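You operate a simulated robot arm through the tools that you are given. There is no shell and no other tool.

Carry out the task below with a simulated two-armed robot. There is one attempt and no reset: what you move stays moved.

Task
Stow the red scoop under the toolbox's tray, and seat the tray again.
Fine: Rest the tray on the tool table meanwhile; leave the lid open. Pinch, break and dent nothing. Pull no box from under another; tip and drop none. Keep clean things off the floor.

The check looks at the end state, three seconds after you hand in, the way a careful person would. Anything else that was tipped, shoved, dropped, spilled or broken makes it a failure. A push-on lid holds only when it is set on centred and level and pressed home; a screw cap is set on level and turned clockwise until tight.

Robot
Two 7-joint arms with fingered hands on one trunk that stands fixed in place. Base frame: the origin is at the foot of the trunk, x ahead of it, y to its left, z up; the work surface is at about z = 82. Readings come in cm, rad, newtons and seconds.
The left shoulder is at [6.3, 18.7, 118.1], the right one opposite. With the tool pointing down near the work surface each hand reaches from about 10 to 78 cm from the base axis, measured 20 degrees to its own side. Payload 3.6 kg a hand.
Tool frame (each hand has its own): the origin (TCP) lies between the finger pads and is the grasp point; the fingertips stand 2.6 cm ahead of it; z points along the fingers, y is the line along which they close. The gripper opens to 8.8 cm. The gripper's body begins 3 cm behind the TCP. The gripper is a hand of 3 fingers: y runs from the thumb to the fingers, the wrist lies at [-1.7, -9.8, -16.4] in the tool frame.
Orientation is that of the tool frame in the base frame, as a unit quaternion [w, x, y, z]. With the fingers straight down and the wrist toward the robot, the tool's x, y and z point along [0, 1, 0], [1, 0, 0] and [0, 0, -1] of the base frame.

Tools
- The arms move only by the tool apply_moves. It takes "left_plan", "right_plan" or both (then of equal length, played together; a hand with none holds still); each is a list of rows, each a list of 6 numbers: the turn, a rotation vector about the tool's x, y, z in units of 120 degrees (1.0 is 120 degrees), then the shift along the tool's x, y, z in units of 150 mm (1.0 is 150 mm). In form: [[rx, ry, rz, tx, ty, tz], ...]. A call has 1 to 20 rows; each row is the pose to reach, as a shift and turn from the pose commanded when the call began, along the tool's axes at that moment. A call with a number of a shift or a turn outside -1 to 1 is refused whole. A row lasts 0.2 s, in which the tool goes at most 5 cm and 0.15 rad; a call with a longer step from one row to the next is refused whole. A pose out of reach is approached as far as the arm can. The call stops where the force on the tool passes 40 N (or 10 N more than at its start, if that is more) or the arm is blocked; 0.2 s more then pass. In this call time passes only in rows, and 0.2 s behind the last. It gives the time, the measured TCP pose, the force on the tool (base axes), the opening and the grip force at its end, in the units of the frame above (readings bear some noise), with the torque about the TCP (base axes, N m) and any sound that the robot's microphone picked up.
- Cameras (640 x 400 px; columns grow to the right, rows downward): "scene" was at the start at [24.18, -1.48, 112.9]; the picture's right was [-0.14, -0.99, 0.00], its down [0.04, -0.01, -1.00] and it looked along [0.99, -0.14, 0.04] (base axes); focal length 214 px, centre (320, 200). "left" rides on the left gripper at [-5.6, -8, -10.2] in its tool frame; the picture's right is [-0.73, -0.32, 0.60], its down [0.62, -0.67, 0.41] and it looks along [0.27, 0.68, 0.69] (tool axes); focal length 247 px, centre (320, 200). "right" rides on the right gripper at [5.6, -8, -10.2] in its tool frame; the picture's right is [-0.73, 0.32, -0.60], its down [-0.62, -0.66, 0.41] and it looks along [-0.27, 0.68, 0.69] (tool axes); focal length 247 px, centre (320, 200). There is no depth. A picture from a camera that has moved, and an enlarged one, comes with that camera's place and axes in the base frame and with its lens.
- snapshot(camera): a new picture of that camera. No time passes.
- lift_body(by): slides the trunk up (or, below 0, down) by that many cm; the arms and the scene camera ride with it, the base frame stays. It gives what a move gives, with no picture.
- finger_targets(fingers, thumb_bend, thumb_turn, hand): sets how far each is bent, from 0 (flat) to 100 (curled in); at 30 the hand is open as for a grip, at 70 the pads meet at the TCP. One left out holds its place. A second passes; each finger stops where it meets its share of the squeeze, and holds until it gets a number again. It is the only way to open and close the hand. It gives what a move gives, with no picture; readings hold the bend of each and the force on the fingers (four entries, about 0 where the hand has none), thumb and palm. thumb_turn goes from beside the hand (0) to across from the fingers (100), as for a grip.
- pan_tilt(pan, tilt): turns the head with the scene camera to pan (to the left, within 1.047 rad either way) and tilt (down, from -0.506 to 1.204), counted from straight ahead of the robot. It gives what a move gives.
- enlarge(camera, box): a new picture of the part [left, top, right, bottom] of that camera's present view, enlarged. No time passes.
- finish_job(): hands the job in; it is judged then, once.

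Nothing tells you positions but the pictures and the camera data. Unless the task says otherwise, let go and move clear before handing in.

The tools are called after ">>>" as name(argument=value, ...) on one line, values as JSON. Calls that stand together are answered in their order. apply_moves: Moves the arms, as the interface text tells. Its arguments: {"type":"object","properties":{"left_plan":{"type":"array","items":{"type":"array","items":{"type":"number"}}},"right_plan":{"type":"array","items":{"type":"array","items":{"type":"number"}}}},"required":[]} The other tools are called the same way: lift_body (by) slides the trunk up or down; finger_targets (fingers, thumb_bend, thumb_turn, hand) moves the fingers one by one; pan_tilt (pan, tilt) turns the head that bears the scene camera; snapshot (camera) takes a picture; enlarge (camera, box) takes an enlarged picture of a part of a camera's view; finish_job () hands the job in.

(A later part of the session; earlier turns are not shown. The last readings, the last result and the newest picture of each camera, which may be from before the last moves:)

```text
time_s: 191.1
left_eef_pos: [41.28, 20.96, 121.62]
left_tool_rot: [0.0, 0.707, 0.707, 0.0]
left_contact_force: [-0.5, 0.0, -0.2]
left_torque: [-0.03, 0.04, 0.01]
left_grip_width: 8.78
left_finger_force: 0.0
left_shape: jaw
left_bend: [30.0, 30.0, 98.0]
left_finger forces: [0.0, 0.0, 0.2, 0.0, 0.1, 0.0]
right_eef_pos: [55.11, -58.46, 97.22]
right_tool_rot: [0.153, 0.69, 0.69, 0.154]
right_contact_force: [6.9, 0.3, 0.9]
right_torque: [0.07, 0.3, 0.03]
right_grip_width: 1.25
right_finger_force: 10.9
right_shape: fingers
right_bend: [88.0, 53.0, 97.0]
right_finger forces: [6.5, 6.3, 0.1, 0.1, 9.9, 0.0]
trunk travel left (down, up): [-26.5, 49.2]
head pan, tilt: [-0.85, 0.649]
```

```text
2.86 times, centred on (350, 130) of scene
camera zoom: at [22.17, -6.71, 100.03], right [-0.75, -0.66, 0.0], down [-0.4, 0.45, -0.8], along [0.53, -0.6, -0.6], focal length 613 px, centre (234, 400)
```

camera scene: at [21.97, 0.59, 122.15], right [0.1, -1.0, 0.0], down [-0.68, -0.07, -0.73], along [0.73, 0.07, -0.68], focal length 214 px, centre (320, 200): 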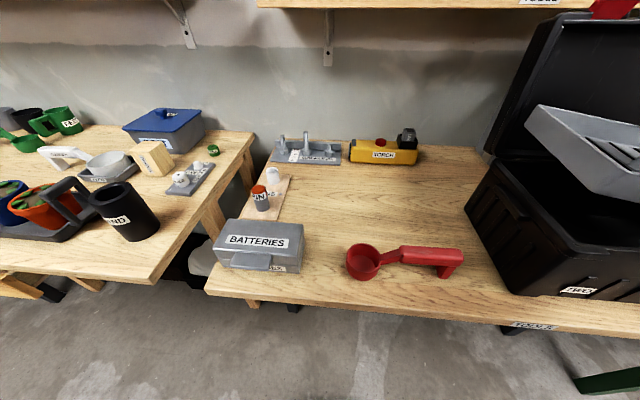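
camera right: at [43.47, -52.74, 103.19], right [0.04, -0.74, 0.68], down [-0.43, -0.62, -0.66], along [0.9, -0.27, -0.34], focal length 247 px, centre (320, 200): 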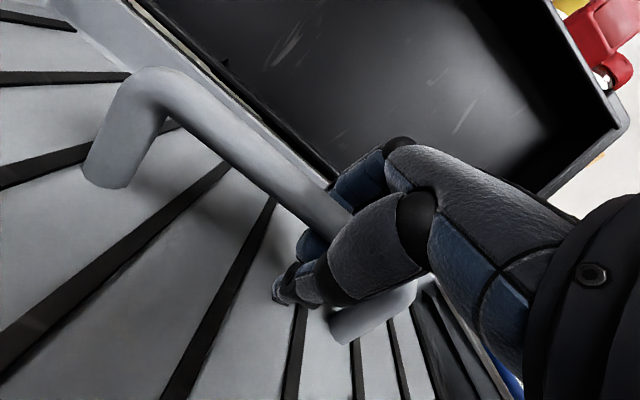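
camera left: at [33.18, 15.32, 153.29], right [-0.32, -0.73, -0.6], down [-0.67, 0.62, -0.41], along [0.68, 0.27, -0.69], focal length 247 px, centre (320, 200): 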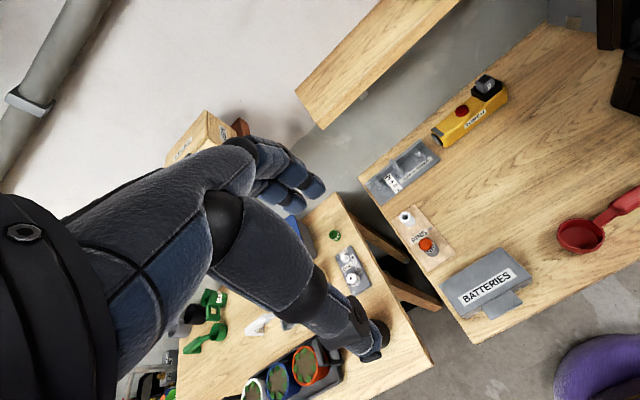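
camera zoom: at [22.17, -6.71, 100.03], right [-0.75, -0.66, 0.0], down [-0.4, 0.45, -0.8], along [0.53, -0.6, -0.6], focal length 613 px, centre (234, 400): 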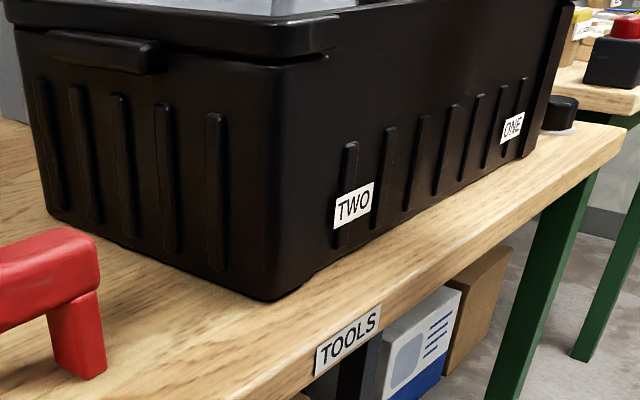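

That's a proper squeeze (≈11 N). I'll firm it up slightly and lift 3 cm to check the tilt.

>>> finger_targets(hand="right", fingers=97)

>>> lift_body(by=3)

>>> pan_tilt(pan=-0.85, tilt=0.5)

>>> enlarge(camera="scene", box=[220, 40, 460, 240])

>>> snapshot(camera="right")

```text
time_s: 192.1
left_eef_pos: [41.38, 21.05, 121.6]
left_tool_rot: [0.0, 0.707, 0.707, -0.001]
left_contact_force: [-0.2, -0.3, 0.4]
left_torque: [-0.01, -0.02, -0.02]
left_grip_width: 8.79
left_finger_force: 0.1
left_shape: jaw
left_bend: [30.0, 30.0, 98.0]
left_finger forces: [0.1, 0.1, 0.0, 0.1, 0.1, 0.1]
right_eef_pos: [55.08, -58.51, 97.07]
right_tool_rot: [0.152, 0.69, 0.691, 0.154]
right_contact_force: [13.3, -0.2, 3.6]
right_torque: [0.15, 0.49, 0.01]
right_grip_width: 1.35
right_finger_force: 21.9
right_shape: fingers
right_bend: [90.0, 57.0, 98.0]
right_finger forces: [11.5, 12.0, 0.1, 0.0, 20.4, 0.1]
trunk travel left (down, up): [-26.5, 49.2]
head pan, tilt: [-0.85, 0.649]
```

```text
time_s: 192.8
left_eef_pos: [41.36, 20.85, 124.7]
left_tool_rot: [0.001, 0.707, 0.707, 0.001]
left_contact_force: [0.2, -0.2, 0.4]
left_torque: [-0.01, -0.02, 0.0]
left_grip_width: 8.76
left_finger_force: 0.1
left_shape: jaw
left_bend: [30.0, 30.0, 98.0]
left_finger forces: [0.0, 0.1, 0.0, 0.0, 0.1, 0.0]
right_eef_pos: [54.96, -58.61, 100.18]
right_tool_rot: [0.151, 0.69, 0.691, 0.153]
right_contact_force: [0.5, -0.4, -1.1]
right_torque: [0.02, 0.05, 0.01]
right_grip_width: 2.01
right_finger_force: 6.2
right_shape: fingers
right_bend: [93.0, 52.0, 98.0]
right_finger forces: [7.5, 1.8, 0.1, 0.0, 3.3, 0.1]
trunk travel left (down, up): [-29.5, 46.2]
head pan, tilt: [-0.85, 0.649]
```

```text
time_s: 193.5
left_eef_pos: [41.25, 21.02, 124.59]
left_tool_rot: [0.0, 0.708, 0.707, 0.001]
left_contact_force: [0.0, -0.6, 0.5]
left_torque: [-0.01, -0.02, 0.02]
left_grip_width: 8.77
left_finger_force: 0.1
left_shape: jaw
left_bend: [30.0, 30.0, 98.0]
left_finger forces: [0.0, 0.0, 0.0, 0.1, 0.0, 0.0]
right_eef_pos: [54.95, -58.68, 100.4]
right_tool_rot: [0.153, 0.69, 0.69, 0.154]
right_contact_force: [-0.2, 0.1, -2.8]
right_torque: [0.02, 0.01, 0.02]
right_grip_width: 2.02
right_finger_force: 6.2
right_shape: fingers
right_bend: [93.0, 52.0, 98.0]
right_finger forces: [7.9, 1.8, 0.0, 0.0, 3.5, 0.0]
trunk travel left (down, up): [-29.5, 46.2]
head pan, tilt: [-0.85, 0.499]
```

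```text
2.00 times, centred on (340, 140) of scene
camera zoom: at [21.88, -7.05, 104.64], right [-0.75, -0.66, 0.0], down [-0.32, 0.36, -0.88], along [0.58, -0.66, -0.48], focal length 429 px, centre (280, 320)
```

zoom: 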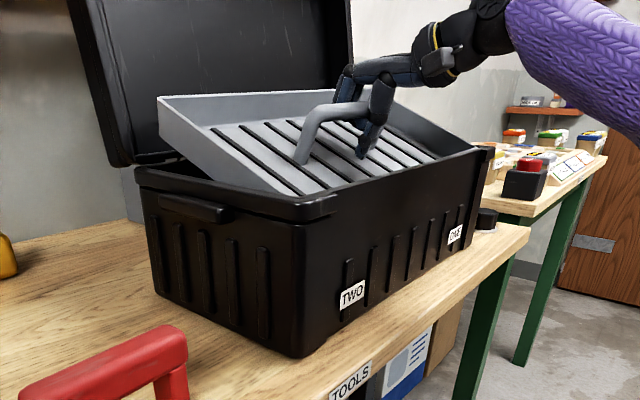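

```text
taken
camera right: at [43.44, -52.83, 106.19], right [0.04, -0.74, 0.68], down [-0.43, -0.62, -0.66], along [0.9, -0.27, -0.34], focal length 247 px, centre (320, 200)
```

right: 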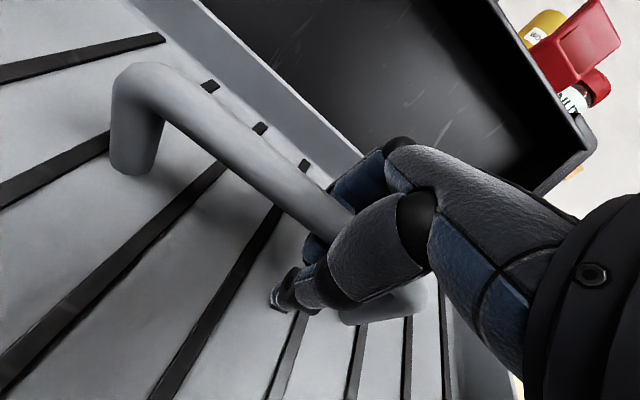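

The firm grip holds the tray level along its length; it's only pitched about the handle (far side up). I'll lift it clear and look.

>>> lift_body(by=8)

>>> snapshot(camera="scene")

>>> enlarge(camera="scene", box=[220, 20, 460, 240])

```text
time_s: 194.7
left_eef_pos: [41.24, 20.97, 132.67]
left_tool_rot: [0.0, 0.707, 0.707, -0.001]
left_contact_force: [0.5, -1.2, -0.5]
left_torque: [0.0, 0.0, 0.0]
left_grip_width: 8.79
left_finger_force: 0.1
left_shape: jaw
left_bend: [30.0, 30.0, 98.0]
left_finger forces: [0.1, 0.0, 0.0, 0.1, 0.1, 0.0]
right_eef_pos: [55.06, -58.58, 108.17]
right_tool_rot: [0.152, 0.691, 0.69, 0.154]
right_contact_force: [1.3, 0.5, -2.1]
right_torque: [-0.06, 0.01, 0.0]
right_grip_width: 2.09
right_finger_force: 6.1
right_shape: fingers
right_bend: [93.0, 52.0, 98.0]
right_finger forces: [8.6, 0.8, 0.1, 0.0, 3.0, 0.1]
trunk travel left (down, up): [-37.5, 38.2]
head pan, tilt: [-0.85, 0.499]
```

```text
taken
camera scene: at [20.77, -7.06, 113.25], right [-0.75, -0.66, 0.0], down [-0.32, 0.36, -0.88], along [0.58, -0.66, -0.48], focal length 214 px, centre (320, 200)
```

scene: 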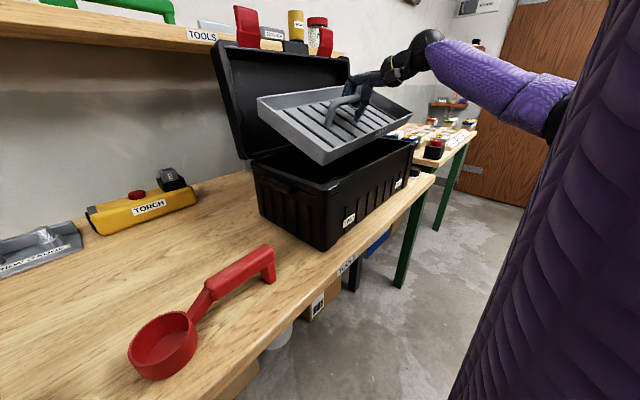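

```text
1.82 times, centred on (340, 130) of scene
camera zoom: at [20.77, -7.06, 113.25], right [-0.75, -0.66, 0.0], down [-0.32, 0.36, -0.88], along [0.58, -0.66, -0.48], focal length 390 px, centre (284, 327)
```

zoom: 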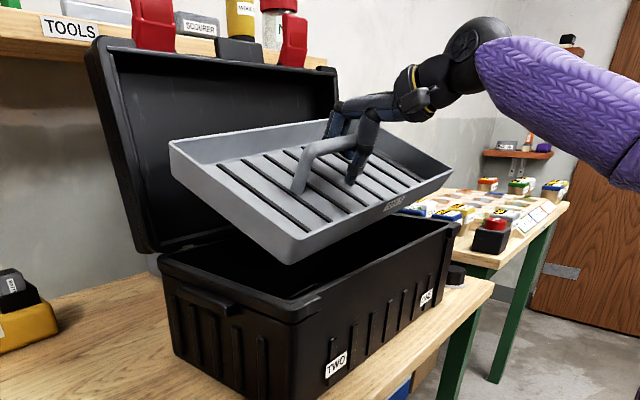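

Excellent — the tray is held firmly and level lengthwise, just pitched about the bar. I'll set the shoulder height that worked in my test (trunk ≈0, hand z≈108) and carry it left.

>>> apply_moves(right_plan=[[0, 0, 0, 0, 0.035, -0.075], [0, 0, 0, 0, 0.07, -0.15], [0, 0, 0, 0, 0.105, -0.226], [0, 0, 0, 0, 0.141, -0.302]])

>>> lift_body(by=-4)

>>> apply_moves(right_plan=[[0, 0, 0, 0.1, 0, 0], [0, 0, 0, 0.22, 0, 0], [0, 0, 0, 0.35, 0, 0], [0, 0, 0, 0.48, 0, 0], [0, 0, 0, 0.61, 0, 0], [0, 0, 0, 0.74, 0, 0], [0, 0, 0, 0.87, 0, 0], [0, 0, 0, 1.0, 0, 0]])

>>> snapshot(camera="scene")

```text
time_s: 195.7
left_eef_pos: [41.19, 20.97, 132.78]
left_tool_rot: [0.0, 0.707, 0.707, 0.001]
left_contact_force: [0.2, 0.5, 0.4]
left_torque: [0.01, -0.02, 0.01]
left_grip_width: 8.77
left_finger_force: 0.0
left_shape: jaw
left_bend: [30.0, 30.0, 98.0]
left_finger forces: [0.1, 0.0, 0.0, 0.0, 0.0, 0.1]
right_eef_pos: [55.0, -58.61, 113.26]
right_tool_rot: [0.151, 0.69, 0.691, 0.155]
right_contact_force: [-1.3, 0.7, -2.1]
right_torque: [-0.07, 0.0, 0.01]
right_grip_width: 2.08
right_finger_force: 6.7
right_shape: fingers
right_bend: [94.0, 52.0, 98.0]
right_finger forces: [9.1, 1.0, 0.0, 0.0, 3.5, 0.0]
trunk travel left (down, up): [-37.5, 38.2]
head pan, tilt: [-0.85, 0.499]
```

```text
time_s: 196.5
left_eef_pos: [41.29, 20.95, 128.7]
left_tool_rot: [0.0, 0.707, 0.707, 0.0]
left_contact_force: [0.3, 0.2, 0.2]
left_torque: [0.03, 0.01, 0.0]
left_grip_width: 8.77
left_finger_force: 0.0
left_shape: jaw
left_bend: [30.0, 30.0, 98.0]
left_finger forces: [0.0, 0.1, 0.1, 0.1, 0.1, 0.1]
right_eef_pos: [54.93, -58.52, 109.29]
right_tool_rot: [0.153, 0.69, 0.69, 0.154]
right_contact_force: [0.1, -0.2, -2.8]
right_torque: [-0.05, -0.04, -0.02]
right_grip_width: 2.04
right_finger_force: 7.3
right_shape: fingers
right_bend: [94.0, 52.0, 98.0]
right_finger forces: [9.3, 0.8, 0.0, 0.0, 3.8, 0.0]
trunk travel left (down, up): [-33.5, 42.2]
head pan, tilt: [-0.85, 0.499]
```

```text
time_s: 198.3
left_eef_pos: [41.33, 20.97, 128.56]
left_tool_rot: [0.0, 0.707, 0.707, 0.0]
left_contact_force: [-0.1, 0.6, 0.2]
left_torque: [0.0, 0.0, 0.01]
left_grip_width: 8.76
left_finger_force: 0.1
left_shape: jaw
left_bend: [30.0, 30.0, 98.0]
left_finger forces: [0.0, 0.0, 0.0, 0.0, 0.0, 0.0]
right_eef_pos: [54.99, -43.4, 109.39]
right_tool_rot: [0.151, 0.69, 0.691, 0.155]
right_contact_force: [-1.1, 0.5, -2.3]
right_torque: [-0.09, 0.01, 0.03]
right_grip_width: 2.09
right_finger_force: 7.7
right_shape: fingers
right_bend: [94.0, 52.0, 98.0]
right_finger forces: [9.5, 0.9, 0.0, 0.0, 3.9, 0.1]
trunk travel left (down, up): [-33.5, 42.2]
head pan, tilt: [-0.85, 0.499]
```

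```text
taken
camera scene: at [21.27, -7.03, 108.98], right [-0.75, -0.66, 0.0], down [-0.32, 0.36, -0.88], along [0.58, -0.66, -0.48], focal length 214 px, centre (320, 200)
```

scene: 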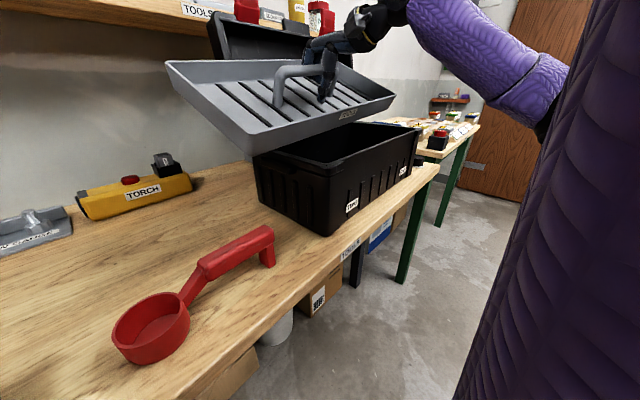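

Holding steady. Continuing left, keeping clear of the lid.

>>> apply_moves(right_plan=[[0, 0, 0, 0.12, 0, 0], [0, 0, 0, 0.25, 0, 0], [0, 0, 0, 0.38, 0, 0], [0, 0, 0, 0.51, 0, 0], [0, 0, 0, 0.64, 0, 0], [0, 0, 0, 0.77, 0, 0], [0, 0, 0, 0.89, 0, 0], [0, 0, 0, 1.0, 0, 0]])

>>> apply_moves(right_plan=[[0, 0, 0, 0.12, 0.01, 0.005], [0, 0, 0, 0.25, 0.02, 0.01], [0, 0, 0, 0.38, 0.04, 0.02], [0, 0, 0, 0.51, 0.06, 0.03], [0, 0, 0, 0.64, 0.08, 0.04], [0, 0, 0, 0.77, 0.1, 0.05], [0, 0, 0, 0.89, 0.13, 0.06], [0, 0, 0, 0.95, 0.15, 0.07]])

>>> pan_tilt(pan=-0.3, tilt=0.4)

>>> snapshot(camera="scene")

```text
time_s: 200.1
left_eef_pos: [41.36, 21.02, 128.42]
left_tool_rot: [0.0, 0.707, 0.707, -0.001]
left_contact_force: [0.1, 0.4, -0.1]
left_torque: [0.01, 0.03, -0.01]
left_grip_width: 8.76
left_finger_force: 0.1
left_shape: jaw
left_bend: [30.0, 30.0, 98.0]
left_finger forces: [0.1, 0.0, 0.0, 0.0, 0.0, 0.0]
right_eef_pos: [54.9, -28.44, 109.45]
right_tool_rot: [0.153, 0.69, 0.691, 0.155]
right_contact_force: [-0.6, 0.5, -2.2]
right_torque: [-0.08, 0.01, 0.0]
right_grip_width: 2.11
right_finger_force: 7.6
right_shape: fingers
right_bend: [94.0, 52.0, 98.0]
right_finger forces: [9.4, 1.0, 0.0, 0.1, 3.8, 0.0]
trunk travel left (down, up): [-33.5, 42.2]
head pan, tilt: [-0.85, 0.499]
```

```text
time_s: 201.9
left_eef_pos: [41.35, 20.93, 128.61]
left_tool_rot: [0.0, 0.707, 0.707, 0.0]
left_contact_force: [0.0, 0.2, 0.1]
left_torque: [0.03, 0.0, -0.01]
left_grip_width: 8.77
left_finger_force: 0.0
left_shape: jaw
left_bend: [30.0, 30.0, 98.0]
left_finger forces: [0.1, 0.1, 0.0, 0.0, 0.0, 0.0]
right_eef_pos: [57.58, -14.24, 109.34]
right_tool_rot: [0.153, 0.691, 0.69, 0.154]
right_contact_force: [-0.1, 0.9, -1.9]
right_torque: [-0.1, -0.01, -0.01]
right_grip_width: 2.1
right_finger_force: 6.9
right_shape: fingers
right_bend: [94.0, 52.0, 98.0]
right_finger forces: [9.5, 0.9, 0.1, 0.1, 3.7, 0.0]
trunk travel left (down, up): [-33.5, 42.2]
head pan, tilt: [-0.85, 0.499]
```

```text
time_s: 202.9
left_eef_pos: [41.3, 20.9, 128.69]
left_tool_rot: [0.001, 0.707, 0.707, 0.0]
left_contact_force: [0.5, -0.3, 0.4]
left_torque: [-0.02, -0.02, 0.04]
left_grip_width: 8.77
left_finger_force: 0.1
left_shape: jaw
left_bend: [30.0, 30.0, 98.0]
left_finger forces: [0.0, 0.0, 0.0, 0.1, 0.0, 0.1]
right_eef_pos: [57.5, -14.28, 109.37]
right_tool_rot: [0.152, 0.691, 0.69, 0.154]
right_contact_force: [-0.3, 0.5, -2.1]
right_torque: [-0.06, -0.02, -0.01]
right_grip_width: 2.13
right_finger_force: 6.9
right_shape: fingers
right_bend: [94.0, 52.0, 98.0]
right_finger forces: [9.4, 0.9, 0.0, 0.0, 3.7, 0.0]
trunk travel left (down, up): [-33.5, 42.2]
head pan, tilt: [-0.3, 0.4]
```

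```text
taken
camera scene: at [24.11, -2.95, 109.89], right [-0.3, -0.95, 0.0], down [-0.37, 0.12, -0.92], along [0.88, -0.27, -0.39], focal length 214 px, centre (320, 200)
```

scene: 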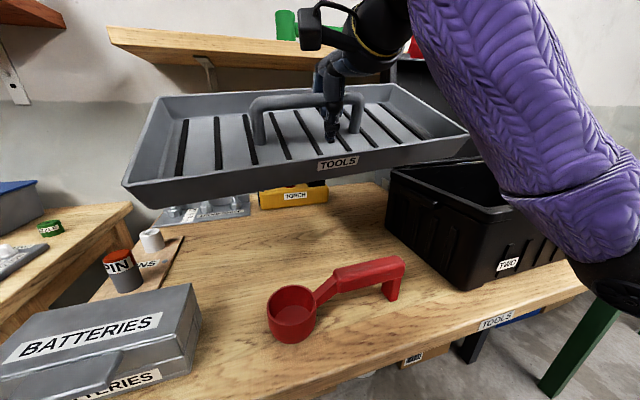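

Interesting — the elbow is now in a lower posture and there's no limit flagged. Continuing to (62.5, −12).

>>> apply_moves(right_plan=[[0, 0, 0, 0.03, 0.06, 0.028], [0, 0, 0, 0.06, 0.12, 0.056], [0, 0, 0, 0.09, 0.18, 0.084], [0, 0, 0, 0.12, 0.24, 0.112], [0, 0, 0, 0.15, 0.3, 0.14]])

>>> snapshot(camera="scene")

>>> snapshot(camera="left")

```text
time_s: 204.1
left_eef_pos: [41.26, 20.97, 128.61]
left_tool_rot: [0.0, 0.707, 0.707, 0.0]
left_contact_force: [-1.1, -0.5, -0.2]
left_torque: [0.03, 0.02, -0.02]
left_grip_width: 8.74
left_finger_force: 0.1
left_shape: jaw
left_bend: [30.0, 30.0, 98.0]
left_finger forces: [0.0, 0.0, 0.0, 0.0, 0.0, 0.0]
right_eef_pos: [62.39, -11.99, 109.49]
right_tool_rot: [0.152, 0.69, 0.69, 0.154]
right_contact_force: [0.0, 0.1, -1.9]
right_torque: [-0.03, 0.01, 0.01]
right_grip_width: 2.1
right_finger_force: 7.2
right_shape: fingers
right_bend: [94.0, 52.0, 98.0]
right_finger forces: [9.4, 0.9, 0.0, 0.0, 3.9, 0.0]
trunk travel left (down, up): [-33.5, 42.2]
head pan, tilt: [-0.3, 0.4]
```

```text
taken
camera scene: at [24.13, -2.92, 109.89], right [-0.3, -0.96, 0.0], down [-0.37, 0.11, -0.92], along [0.88, -0.27, -0.39], focal length 214 px, centre (320, 200)
```

scene: 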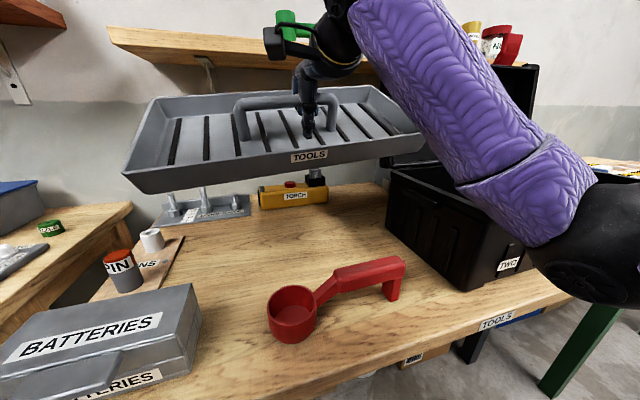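

```text
taken
camera left: at [33.21, 15.37, 138.77], right [-0.32, -0.73, -0.6], down [-0.67, 0.62, -0.41], along [0.68, 0.27, -0.69], focal length 247 px, centre (320, 200)
```

left: 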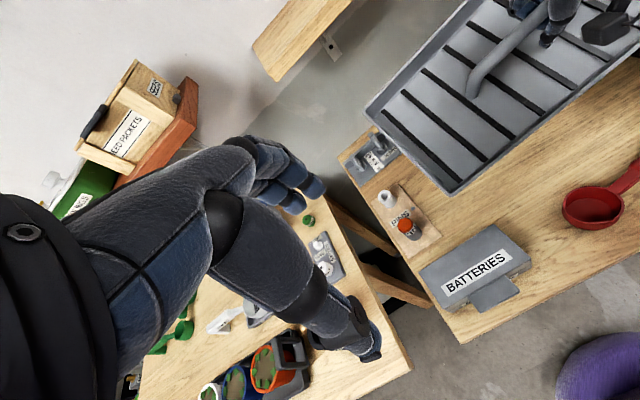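

The arm reached (62.4, −12.0) with no limit, and the tray now spans y≈−29.7 to 11.6 — clear of the box and the pins board. Now I'll lower it, first 10 cm with the arm.

>>> apply_moves(right_plan=[[0, 0, 0, 0, -0.04, 0.086], [0, 0, 0, 0, -0.08, 0.172], [0, 0, 0, 0, -0.12, 0.258], [0, 0, 0, 0, -0.16, 0.345], [0, 0, 0, 0, -0.2, 0.431], [0, 0, 0, 0, -0.24, 0.518], [0, 0, 0, 0, -0.282, 0.604]])

>>> snapshot(camera="scene")

```text
time_s: 205.7
left_eef_pos: [41.31, 20.94, 128.76]
left_tool_rot: [0.0, 0.707, 0.707, 0.0]
left_contact_force: [1.0, 0.0, -0.1]
left_torque: [-0.03, -0.01, 0.0]
left_grip_width: 8.76
left_finger_force: 0.0
left_shape: jaw
left_bend: [30.0, 30.0, 98.0]
left_finger forces: [0.0, 0.0, 0.1, 0.0, 0.0, 0.1]
right_eef_pos: [62.36, -12.11, 99.37]
right_tool_rot: [0.152, 0.69, 0.691, 0.154]
right_contact_force: [-0.1, -0.2, -1.8]
right_torque: [-0.05, -0.02, -0.01]
right_grip_width: 2.07
right_finger_force: 6.6
right_shape: fingers
right_bend: [94.0, 51.0, 98.0]
right_finger forces: [9.3, 0.9, 0.0, 0.1, 4.0, 0.1]
trunk travel left (down, up): [-33.5, 42.2]
head pan, tilt: [-0.3, 0.4]
```

```text
taken
camera scene: at [24.12, -2.94, 109.89], right [-0.3, -0.96, 0.0], down [-0.37, 0.12, -0.92], along [0.88, -0.27, -0.39], focal length 214 px, centre (320, 200)
```

scene: 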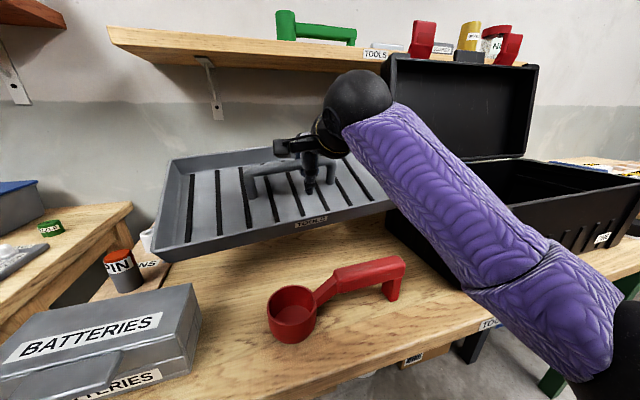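

Still within reach at this height with ample clearance around. Lowering another 7 cm toward the table.

>>> apply_moves(right_plan=[[0, 0, 0, 0, -0.035, 0.073], [0, 0, 0, 0, -0.07, 0.145], [0, 0, 0, 0, -0.1, 0.218], [0, 0, 0, 0, -0.135, 0.29], [0, 0, 0, 0, -0.165, 0.355], [0, 0, 0, 0, -0.19, 0.41]])

>>> snapshot(camera="scene")

>>> snapshot(camera="left")

```text
time_s: 207.1
left_eef_pos: [41.25, 20.91, 128.55]
left_tool_rot: [0.0, 0.708, 0.707, 0.0]
left_contact_force: [-0.2, -0.5, 0.4]
left_torque: [-0.02, 0.0, 0.05]
left_grip_width: 8.77
left_finger_force: 0.1
left_shape: jaw
left_bend: [30.0, 30.0, 98.0]
left_finger forces: [0.0, 0.0, 0.0, 0.0, 0.1, 0.1]
right_eef_pos: [62.52, -11.99, 92.59]
right_tool_rot: [0.153, 0.69, 0.691, 0.154]
right_contact_force: [-0.6, -0.4, -2.2]
right_torque: [-0.07, -0.02, 0.0]
right_grip_width: 2.1
right_finger_force: 7.2
right_shape: fingers
right_bend: [94.0, 51.0, 98.0]
right_finger forces: [9.3, 0.9, 0.1, 0.0, 4.0, 0.1]
trunk travel left (down, up): [-33.5, 42.2]
head pan, tilt: [-0.3, 0.4]
```

```text
taken
camera scene: at [24.11, -2.94, 109.89], right [-0.3, -0.96, 0.0], down [-0.37, 0.12, -0.92], along [0.88, -0.27, -0.39], focal length 214 px, centre (320, 200)
```

scene: 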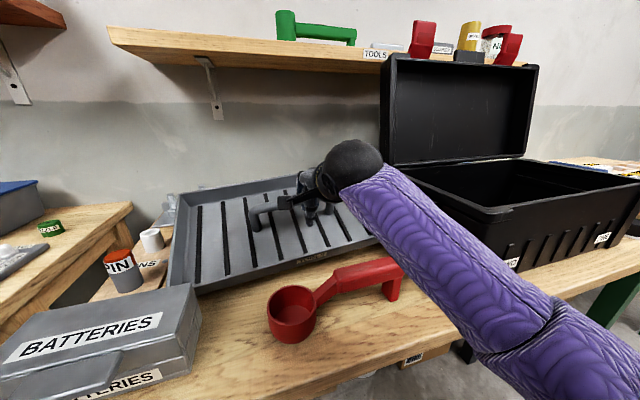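

```text
taken
camera left: at [33.19, 15.35, 138.78], right [-0.32, -0.73, -0.6], down [-0.67, 0.62, -0.41], along [0.68, 0.27, -0.69], focal length 247 px, centre (320, 200)
```

left: 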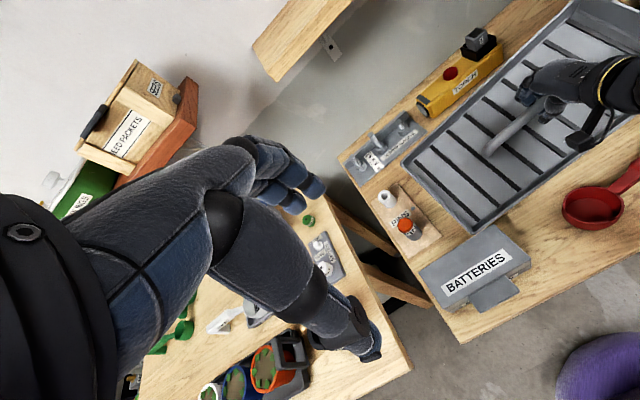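

The tray is just above the table with clear gaps to the batteries box, pins board and gauge. I'll lower until the near edge touches and let the tray settle flat.

>>> apply_moves(right_plan=[[0, 0, 0, 0, -0.014, 0.03], [0, 0, 0, 0, -0.028, 0.06], [0, 0, 0, 0, -0.042, 0.09], [0, 0, 0, 0, -0.056, 0.12]])

>>> enlarge(camera="scene", box=[140, 130, 440, 330])

```text
time_s: 208.1
left_eef_pos: [41.28, 20.99, 128.68]
left_tool_rot: [0.0, 0.707, 0.707, 0.0]
left_contact_force: [0.0, 0.1, -0.1]
left_torque: [-0.04, -0.01, -0.01]
left_grip_width: 8.75
left_finger_force: 0.1
left_shape: jaw
left_bend: [30.0, 30.0, 98.0]
left_finger forces: [0.0, 0.1, 0.1, 0.0, 0.0, 0.1]
right_eef_pos: [62.55, -11.95, 90.81]
right_tool_rot: [0.151, 0.69, 0.691, 0.155]
right_contact_force: [-0.5, 0.3, -1.9]
right_torque: [0.0, 0.03, -0.01]
right_grip_width: 2.08
right_finger_force: 7.6
right_shape: fingers
right_bend: [94.0, 51.0, 98.0]
right_finger forces: [9.2, 1.6, 0.0, 0.1, 4.5, 0.1]
trunk travel left (down, up): [-33.5, 42.2]
head pan, tilt: [-0.3, 0.4]
```

```text
2.00 times, centred on (290, 230) of scene
camera zoom: at [24.11, -2.94, 109.89], right [-0.3, -0.96, 0.0], down [-0.37, 0.12, -0.92], along [0.88, -0.27, -0.39], focal length 429 px, centre (380, 140)
```

zoom: 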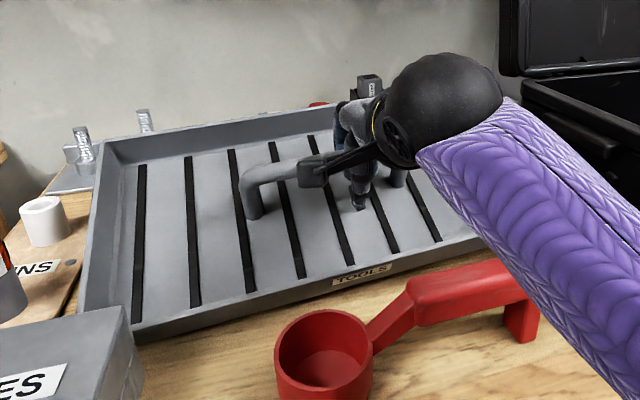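

>>> apply_moves(right_plan=[[0, 0, 0, 0, -0.01, 0.022], [0, 0, 0, 0, -0.02, 0.044], [0, 0, 0, 0, -0.031, 0.066], [0, 0, 0, 0, -0.042, 0.09]])

>>> enlarge(camera="scene", box=[140, 130, 440, 330])

```text
time_s: 209.1
left_eef_pos: [41.31, 20.98, 128.64]
left_tool_rot: [0.0, 0.707, 0.707, 0.0]
left_contact_force: [-0.5, 0.6, -0.3]
left_torque: [-0.01, 0.01, 0.03]
left_grip_width: 8.77
left_finger_force: 0.1
left_shape: jaw
left_bend: [30.0, 30.0, 98.0]
left_finger forces: [0.0, 0.1, 0.1, 0.0, 0.0, 0.0]
right_eef_pos: [62.47, -12.01, 89.23]
right_tool_rot: [0.152, 0.69, 0.691, 0.156]
right_contact_force: [1.9, -1.3, 4.2]
right_torque: [0.17, 0.39, 0.03]
right_grip_width: 2.07
right_finger_force: 13.6
right_shape: fingers
right_bend: [94.0, 51.0, 97.0]
right_finger forces: [8.3, 6.1, 0.0, 0.0, 12.9, 0.0]
trunk travel left (down, up): [-33.5, 42.2]
head pan, tilt: [-0.3, 0.4]
```

```text
2.00 times, centred on (290, 230) of scene
camera zoom: at [24.08, -2.94, 109.91], right [-0.3, -0.96, 0.0], down [-0.37, 0.12, -0.92], along [0.88, -0.27, -0.39], focal length 429 px, centre (380, 140)
```

zoom: 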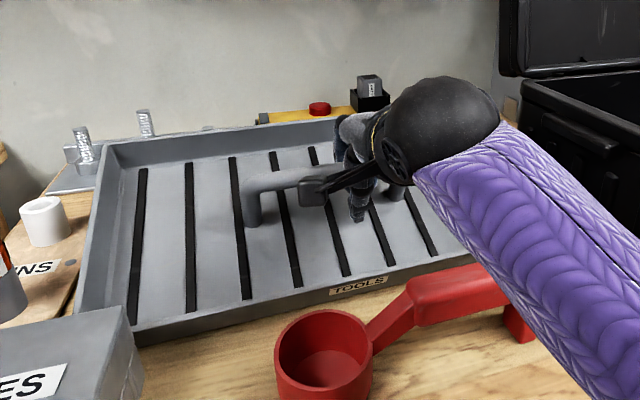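

The near edge is resting; about 1 cm remains for the far side. I'll ease down a bit more and then relax the squeeze gradually.

>>> apply_moves(right_plan=[[0, 0, 0, 0, -0.008, 0.018], [0, 0, 0, 0, -0.016, 0.036], [0, 0, 0, 0, -0.024, 0.052]])

>>> enlarge(camera="scene", box=[140, 130, 440, 330])

```text
time_s: 209.9
left_eef_pos: [41.22, 21.02, 128.71]
left_tool_rot: [0.0, 0.707, 0.707, 0.0]
left_contact_force: [0.7, 0.8, 0.5]
left_torque: [-0.03, -0.02, -0.02]
left_grip_width: 8.75
left_finger_force: 0.0
left_shape: jaw
left_bend: [30.0, 30.0, 98.0]
left_finger forces: [0.0, 0.0, 0.0, 0.0, 0.1, 0.0]
right_eef_pos: [62.39, -11.89, 88.51]
right_tool_rot: [0.154, 0.689, 0.69, 0.156]
right_contact_force: [4.6, 0.4, 15.9]
right_torque: [0.3, 1.43, 0.14]
right_grip_width: 1.96
right_finger_force: 29.3
right_shape: fingers
right_bend: [92.0, 49.0, 97.0]
right_finger forces: [10.6, 13.3, 0.0, 0.0, 34.5, 0.0]
trunk travel left (down, up): [-33.5, 42.2]
head pan, tilt: [-0.3, 0.4]
```

```text
2.00 times, centred on (290, 230) of scene
camera zoom: at [24.03, -2.93, 109.93], right [-0.3, -0.96, 0.0], down [-0.37, 0.12, -0.92], along [0.88, -0.27, -0.39], focal length 429 px, centre (380, 140)
```

zoom: 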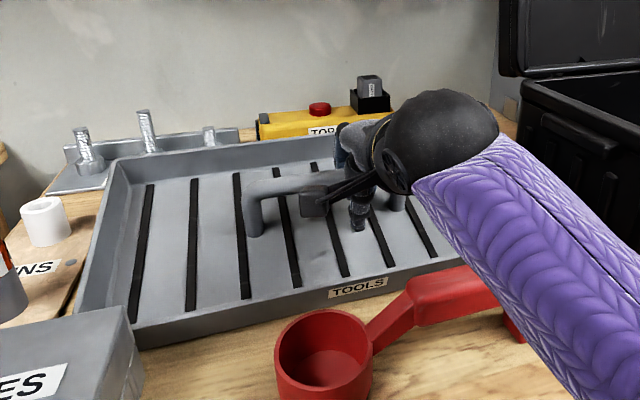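

The tray is now flat on the table (thumb is pressing on its floor). Releasing gently and withdrawing along the finger direction.

>>> finger_targets(hand="right", fingers=60)

>>> finger_targets(hand="right", fingers=32)

>>> apply_moves(right_plan=[[0, 0, 0, 0, 0, -0.06], [0, 0, 0, 0, 0, -0.14], [0, 0, 0, 0, 0, -0.24], [0, 0, 0, 0, 0, -0.36]])

>>> snapshot(camera="right")

>>> snapshot(camera="scene")

```text
time_s: 210.9
left_eef_pos: [41.15, 20.96, 128.78]
left_tool_rot: [0.0, 0.707, 0.707, -0.001]
left_contact_force: [0.7, 0.3, 0.3]
left_torque: [0.0, -0.01, -0.02]
left_grip_width: 8.76
left_finger_force: 0.0
left_shape: jaw
left_bend: [30.0, 30.0, 98.0]
left_finger forces: [0.1, 0.0, 0.0, 0.0, 0.0, 0.1]
right_eef_pos: [62.41, -11.98, 88.4]
right_tool_rot: [0.152, 0.69, 0.69, 0.155]
right_contact_force: [-0.4, 0.0, 0.5]
right_torque: [-0.01, -0.03, 0.02]
right_grip_width: 3.09
right_finger_force: 0.1
right_shape: fingers
right_bend: [60.0, 53.0, 97.0]
right_finger forces: [0.1, 0.1, 0.0, 0.0, 0.0, 0.0]
trunk travel left (down, up): [-33.5, 42.2]
head pan, tilt: [-0.3, 0.4]
```

```text
time_s: 211.9
left_eef_pos: [41.27, 20.9, 128.68]
left_tool_rot: [-0.001, 0.707, 0.707, 0.001]
left_contact_force: [-0.6, -0.5, -0.3]
left_torque: [0.02, -0.04, 0.02]
left_grip_width: 8.79
left_finger_force: 0.1
left_shape: jaw
left_bend: [30.0, 30.0, 98.0]
left_finger forces: [0.1, 0.0, 0.0, 0.0, 0.0, 0.0]
right_eef_pos: [62.33, -11.98, 88.31]
right_tool_rot: [0.152, 0.69, 0.69, 0.154]
right_contact_force: [0.4, -0.1, -0.2]
right_torque: [-0.01, 0.01, -0.01]
right_grip_width: 6.16
right_finger_force: 0.1
right_shape: fingers
right_bend: [32.0, 53.0, 97.0]
right_finger forces: [0.0, 0.0, 0.1, 0.0, 0.0, 0.0]
trunk travel left (down, up): [-33.5, 42.2]
head pan, tilt: [-0.3, 0.4]
```

```text
time_s: 212.9
left_eef_pos: [41.17, 20.94, 128.67]
left_tool_rot: [0.0, 0.708, 0.707, 0.0]
left_contact_force: [0.0, 0.2, -1.0]
left_torque: [0.04, -0.01, 0.0]
left_grip_width: 8.77
left_finger_force: 0.1
left_shape: jaw
left_bend: [30.0, 30.0, 98.0]
left_finger forces: [0.1, 0.0, 0.0, 0.1, 0.1, 0.1]
right_eef_pos: [60.09, -11.93, 93.13]
right_tool_rot: [0.152, 0.691, 0.69, 0.154]
right_contact_force: [-0.4, -0.7, 0.2]
right_torque: [0.0, 0.02, -0.02]
right_grip_width: 6.17
right_finger_force: 0.1
right_shape: fingers
right_bend: [32.0, 53.0, 97.0]
right_finger forces: [0.0, 0.1, 0.1, 0.0, 0.1, 0.1]
trunk travel left (down, up): [-33.5, 42.2]
head pan, tilt: [-0.3, 0.4]
```

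```text
taken
camera right: at [48.53, -6.24, 99.11], right [0.04, -0.74, 0.68], down [-0.43, -0.62, -0.66], along [0.9, -0.27, -0.34], focal length 247 px, centre (320, 200)
```

right: 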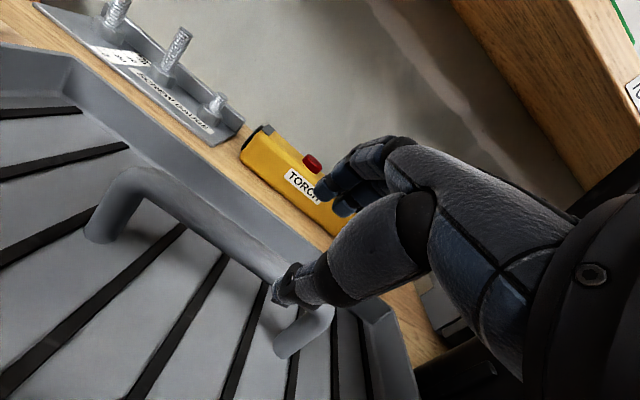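

```text
taken
camera scene: at [24.08, -2.93, 109.9], right [-0.3, -0.96, 0.0], down [-0.37, 0.12, -0.92], along [0.88, -0.27, -0.39], focal length 214 px, centre (320, 200)
```

scene: 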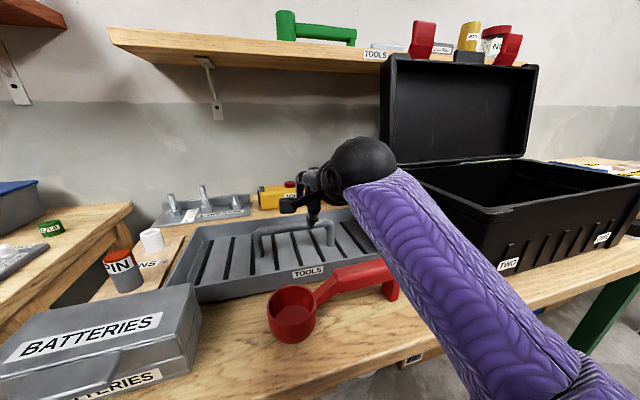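

The tray rests flat on the tool table, clear of everything. I'll withdraw upward and look at the scoop next.

>>> apply_moves(right_plan=[[0, 0, 0, 0, 0, -0.15], [0, 0, 0, 0, 0, -0.3], [0, 0, 0, -0.05, 0, -0.45], [0, 0, 0, -0.15, 0, -0.6]])

>>> pan_tilt(pan=-0.3, tilt=0.7)

>>> snapshot(camera="scene")

>>> snapshot(camera="right")

>>> snapshot(camera="left")

```text
time_s: 213.9
left_eef_pos: [41.23, 21.03, 128.74]
left_tool_rot: [-0.001, 0.707, 0.707, -0.001]
left_contact_force: [-1.1, -0.2, 0.1]
left_torque: [-0.04, 0.01, 0.02]
left_grip_width: 8.77
left_finger_force: 0.0
left_shape: jaw
left_bend: [30.0, 30.0, 98.0]
left_finger forces: [0.1, 0.0, 0.0, 0.0, 0.0, 0.1]
right_eef_pos: [56.33, -14.37, 101.4]
right_tool_rot: [0.152, 0.69, 0.691, 0.154]
right_contact_force: [-0.2, -0.7, 0.1]
right_torque: [-0.03, -0.01, 0.02]
right_grip_width: 6.18
right_finger_force: 0.0
right_shape: fingers
right_bend: [32.0, 53.0, 97.0]
right_finger forces: [0.0, 0.0, 0.0, 0.0, 0.0, 0.0]
trunk travel left (down, up): [-33.5, 42.2]
head pan, tilt: [-0.3, 0.4]
```

```text
time_s: 214.7
left_eef_pos: [41.15, 21.0, 128.59]
left_tool_rot: [0.0, 0.707, 0.707, 0.0]
left_contact_force: [0.3, 0.6, -0.1]
left_torque: [0.0, -0.02, 0.0]
left_grip_width: 8.76
left_finger_force: 0.1
left_shape: jaw
left_bend: [30.0, 30.0, 98.0]
left_finger forces: [0.0, 0.1, 0.0, 0.1, 0.0, 0.1]
right_eef_pos: [56.38, -14.19, 101.33]
right_tool_rot: [0.152, 0.69, 0.69, 0.153]
right_contact_force: [-0.2, 0.0, 0.0]
right_torque: [0.02, 0.0, -0.01]
right_grip_width: 6.16
right_finger_force: 0.1
right_shape: fingers
right_bend: [32.0, 53.0, 97.0]
right_finger forces: [0.0, 0.1, 0.1, 0.0, 0.1, 0.0]
trunk travel left (down, up): [-33.5, 42.2]
head pan, tilt: [-0.3, 0.7]
```

```text
taken
camera scene: at [23.36, -2.71, 107.22], right [-0.3, -0.96, 0.0], down [-0.61, 0.19, -0.77], along [0.73, -0.23, -0.64], focal length 214 px, centre (320, 200)
```

scene: 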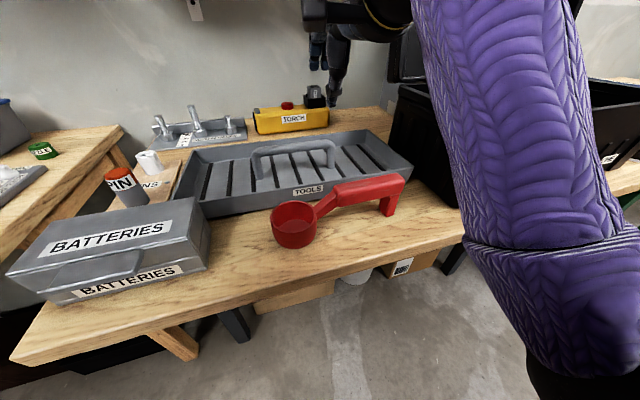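

```text
taken
camera right: at [44.76, -8.53, 107.25], right [0.04, -0.74, 0.68], down [-0.43, -0.62, -0.66], along [0.9, -0.27, -0.34], focal length 247 px, centre (320, 200)
```

right: 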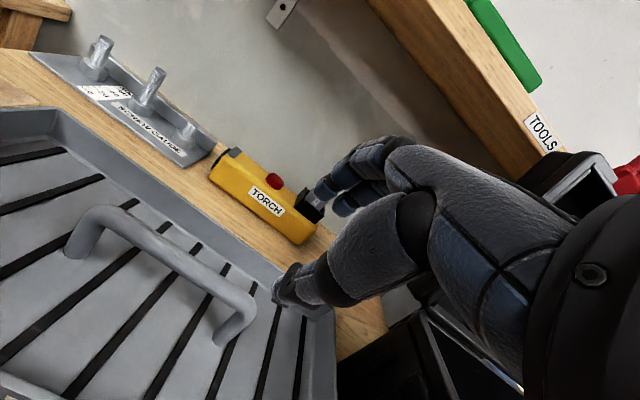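

```text
taken
camera left: at [33.16, 15.36, 138.78], right [-0.32, -0.73, -0.6], down [-0.67, 0.62, -0.41], along [0.68, 0.27, -0.69], focal length 247 px, centre (320, 200)
```

left: 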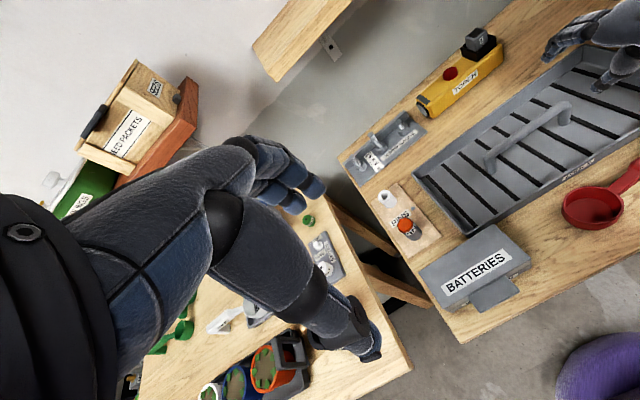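

The tray is safely placed. The scoop's handle runs along y at x≈44.8, y −12 to −22, top z≈89. I'll bring the hand vertical above the handle's left part (near the scoop's balance point).

>>> apply_moves(right_plan=[[0.04, 0, 0, -0.01, -0.13, -0.06], [0.08, 0, 0, -0.02, -0.27, -0.12], [0.125, 0, 0, -0.03, -0.41, -0.19], [0.17, 0, 0, -0.045, -0.55, -0.26], [0.209, 0, 0, -0.06, -0.689, -0.321]])

>>> finger_targets(hand="right", fingers=30, thumb_bend=30)

>>> snapshot(camera="right")

>>> snapshot(camera="scene")

```text
time_s: 216.1
left_eef_pos: [41.22, 20.96, 128.63]
left_tool_rot: [-0.001, 0.707, 0.707, 0.001]
left_contact_force: [-0.3, -0.1, 0.2]
left_torque: [-0.03, 0.0, -0.04]
left_grip_width: 8.78
left_finger_force: 0.0
left_shape: jaw
left_bend: [30.0, 30.0, 98.0]
left_finger forces: [0.0, 0.1, 0.1, 0.0, 0.1, 0.0]
right_eef_pos: [45.38, -20.9, 100.27]
right_tool_rot: [0.058, 0.727, 0.682, -0.057]
right_contact_force: [-0.3, -0.2, -1.0]
right_torque: [0.01, -0.03, 0.01]
right_grip_width: 6.16
right_finger_force: 0.1
right_shape: fingers
right_bend: [32.0, 53.0, 98.0]
right_finger forces: [0.1, 0.0, 0.0, 0.0, 0.1, 0.0]
trunk travel left (down, up): [-33.5, 42.2]
head pan, tilt: [-0.3, 0.7]
stopped in row 5 (right hand): the arm was blocked; the commanded pose is now the measured one
```

```text
time_s: 217.1
left_eef_pos: [41.23, 20.89, 128.68]
left_tool_rot: [0.0, 0.707, 0.707, -0.001]
left_contact_force: [0.0, -0.8, -0.1]
left_torque: [0.0, 0.01, 0.0]
left_grip_width: 8.75
left_finger_force: 0.0
left_shape: jaw
left_bend: [30.0, 30.0, 98.0]
left_finger forces: [0.0, 0.0, 0.0, 0.1, 0.1, 0.0]
right_eef_pos: [45.42, -20.81, 100.2]
right_tool_rot: [0.056, 0.728, 0.681, -0.057]
right_contact_force: [-0.2, 0.6, 0.0]
right_torque: [0.03, 0.05, -0.01]
right_grip_width: 8.79
right_finger_force: 0.0
right_shape: fingers
right_bend: [30.0, 30.0, 98.0]
right_finger forces: [0.0, 0.0, 0.0, 0.1, 0.0, 0.0]
trunk travel left (down, up): [-33.5, 42.2]
head pan, tilt: [-0.3, 0.7]
```

```text
taken
camera right: at [37.78, -12.97, 109.42], right [0.27, -0.65, 0.71], down [-0.71, -0.64, -0.31], along [0.65, -0.42, -0.63], focal length 247 px, centre (320, 200)
```

right: 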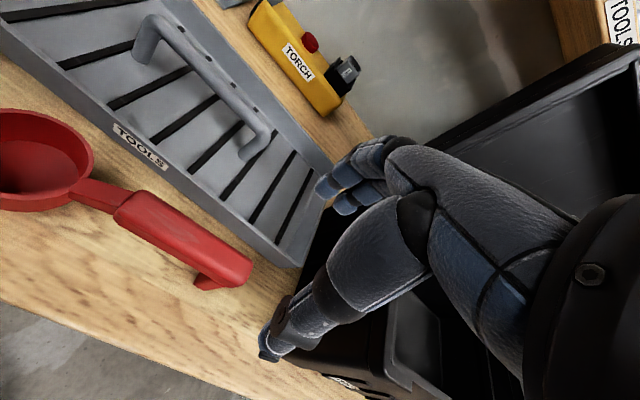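

```text
taken
camera scene: at [23.36, -2.71, 107.21], right [-0.3, -0.96, 0.0], down [-0.62, 0.19, -0.76], along [0.73, -0.23, -0.64], focal length 214 px, centre (320, 200)
```

scene: 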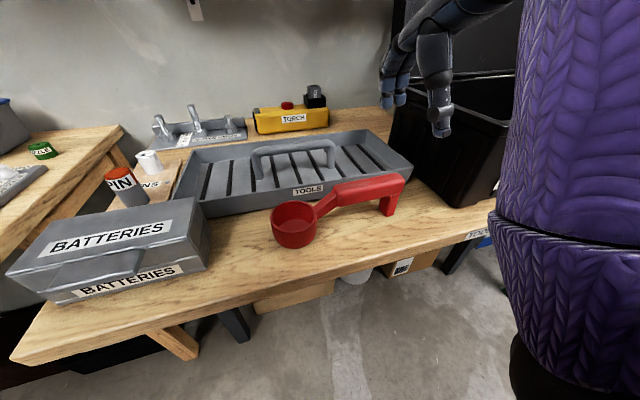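

The arm got blocked (elbow folded close to the body) and the hand stopped at (45.4, −20.8, 100.2) with a slight tilt. I'll back off upward and forward a little, then raise the trunk so the arm is less folded.

>>> apply_moves(right_plan=[[0, 0.02, -0.01, 0, 0.08, -0.1], [0, 0.04, -0.02, 0, 0.16, -0.2], [0, 0.06, -0.03, 0, 0.22, -0.3]])

>>> lift_body(by=10)

>>> snapshot(camera="scene")

```text
time_s: 217.9
left_eef_pos: [41.27, 21.02, 128.68]
left_tool_rot: [0.0, 0.707, 0.708, 0.0]
left_contact_force: [-0.2, -0.4, 0.4]
left_torque: [-0.02, 0.01, -0.01]
left_grip_width: 8.76
left_finger_force: 0.1
left_shape: jaw
left_bend: [30.0, 30.0, 98.0]
left_finger forces: [0.0, 0.0, 0.0, 0.0, 0.0, 0.0]
right_eef_pos: [49.24, -23.45, 104.24]
right_tool_rot: [0.03, 0.716, 0.697, -0.028]
right_contact_force: [-0.4, 0.1, -0.2]
right_torque: [0.02, -0.04, -0.02]
right_grip_width: 8.79
right_finger_force: 0.2
right_shape: fingers
right_bend: [30.0, 30.0, 98.0]
right_finger forces: [0.1, 0.1, 0.0, 0.0, 0.1, 0.1]
right hand out of reach, approached as far as the arm can: row 3
trunk travel left (down, up): [-33.5, 42.2]
head pan, tilt: [-0.3, 0.7]
```

```text
time_s: 219.2
left_eef_pos: [41.25, 20.9, 138.57]
left_tool_rot: [0.0, 0.707, 0.707, 0.0]
left_contact_force: [-0.1, 0.3, 0.4]
left_torque: [0.02, -0.03, 0.0]
left_grip_width: 8.75
left_finger_force: 0.1
left_shape: jaw
left_bend: [30.0, 30.0, 98.0]
left_finger forces: [0.0, 0.0, 0.1, 0.0, 0.1, 0.1]
right_eef_pos: [49.02, -21.62, 114.16]
right_tool_rot: [0.01, 0.707, 0.707, -0.013]
right_contact_force: [0.5, 0.0, -0.2]
right_torque: [0.01, 0.0, -0.02]
right_grip_width: 8.8
right_finger_force: 0.1
right_shape: fingers
right_bend: [30.0, 30.0, 98.0]
right_finger forces: [0.0, 0.0, 0.1, 0.1, 0.0, 0.0]
trunk travel left (down, up): [-43.5, 32.2]
head pan, tilt: [-0.3, 0.7]
```

```text
taken
camera scene: at [22.21, -2.72, 117.85], right [-0.3, -0.96, 0.0], down [-0.62, 0.19, -0.76], along [0.73, -0.23, -0.64], focal length 214 px, centre (320, 200)
```

scene: 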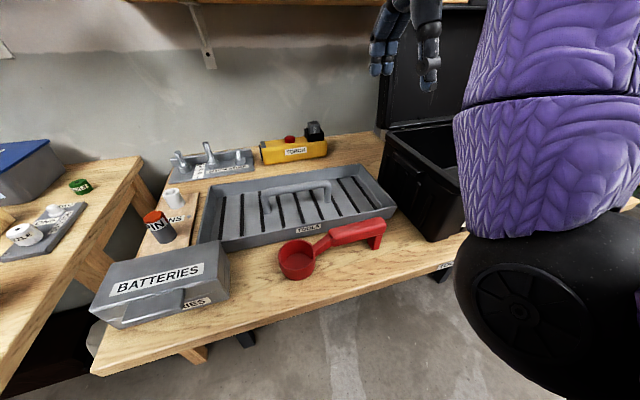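

>>> apply_moves(right_plan=[[0, 0, 0, 0.06, -0.04, 0.18], [0, 0, 0, 0.13, -0.09, 0.36], [0, 0, 0, 0.2, -0.14, 0.54], [0, 0, 0, 0.28, -0.2, 0.72], [0, 0, 0, 0.37, -0.26, 0.9]])

>>> snapshot(camera="scene")

>>> snapshot(camera="right")

```text
time_s: 220.0
left_eef_pos: [41.21, 20.98, 138.63]
left_tool_rot: [0.001, 0.707, 0.707, 0.0]
left_contact_force: [0.4, -0.1, -0.9]
left_torque: [-0.02, 0.01, 0.03]
left_grip_width: 8.74
left_finger_force: 0.0
left_shape: jaw
left_bend: [30.0, 30.0, 98.0]
left_finger forces: [0.0, 0.0, 0.1, 0.0, 0.1, 0.1]
right_eef_pos: [50.72, -20.88, 115.16]
right_tool_rot: [0.09, 0.715, 0.692, 0.048]
right_contact_force: [-0.7, 0.2, 0.2]
right_torque: [0.04, -0.02, -0.02]
right_grip_width: 8.83
right_finger_force: 0.1
right_shape: fingers
right_bend: [30.0, 30.0, 98.0]
right_finger forces: [0.0, 0.1, 0.0, 0.1, 0.0, 0.1]
trunk travel left (down, up): [-43.5, 32.2]
head pan, tilt: [-0.3, 0.7]
stopped in row 4 (right hand): the arm was blocked; the commanded pose is now the measured one
```

```text
taken
camera scene: at [22.18, -2.73, 117.87], right [-0.3, -0.96, 0.0], down [-0.62, 0.19, -0.76], along [0.73, -0.23, -0.64], focal length 214 px, centre (320, 200)
```

scene: 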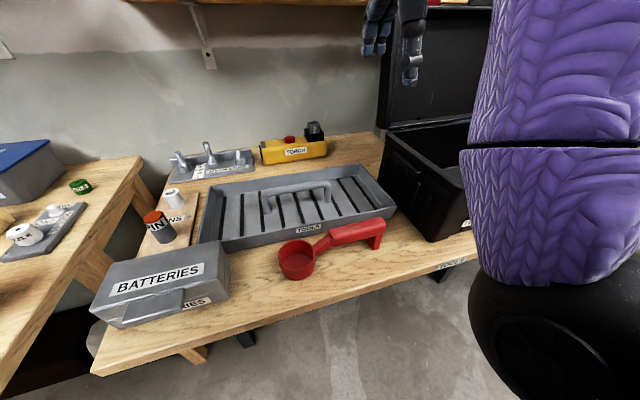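

```text
taken
camera right: at [41.1, -14.25, 123.35], right [0.17, -0.7, 0.69], down [-0.6, -0.63, -0.5], along [0.78, -0.33, -0.53], focal length 247 px, centre (320, 200)
```

right: 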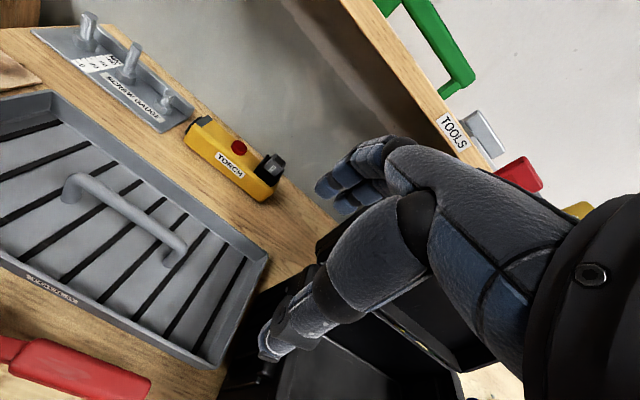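

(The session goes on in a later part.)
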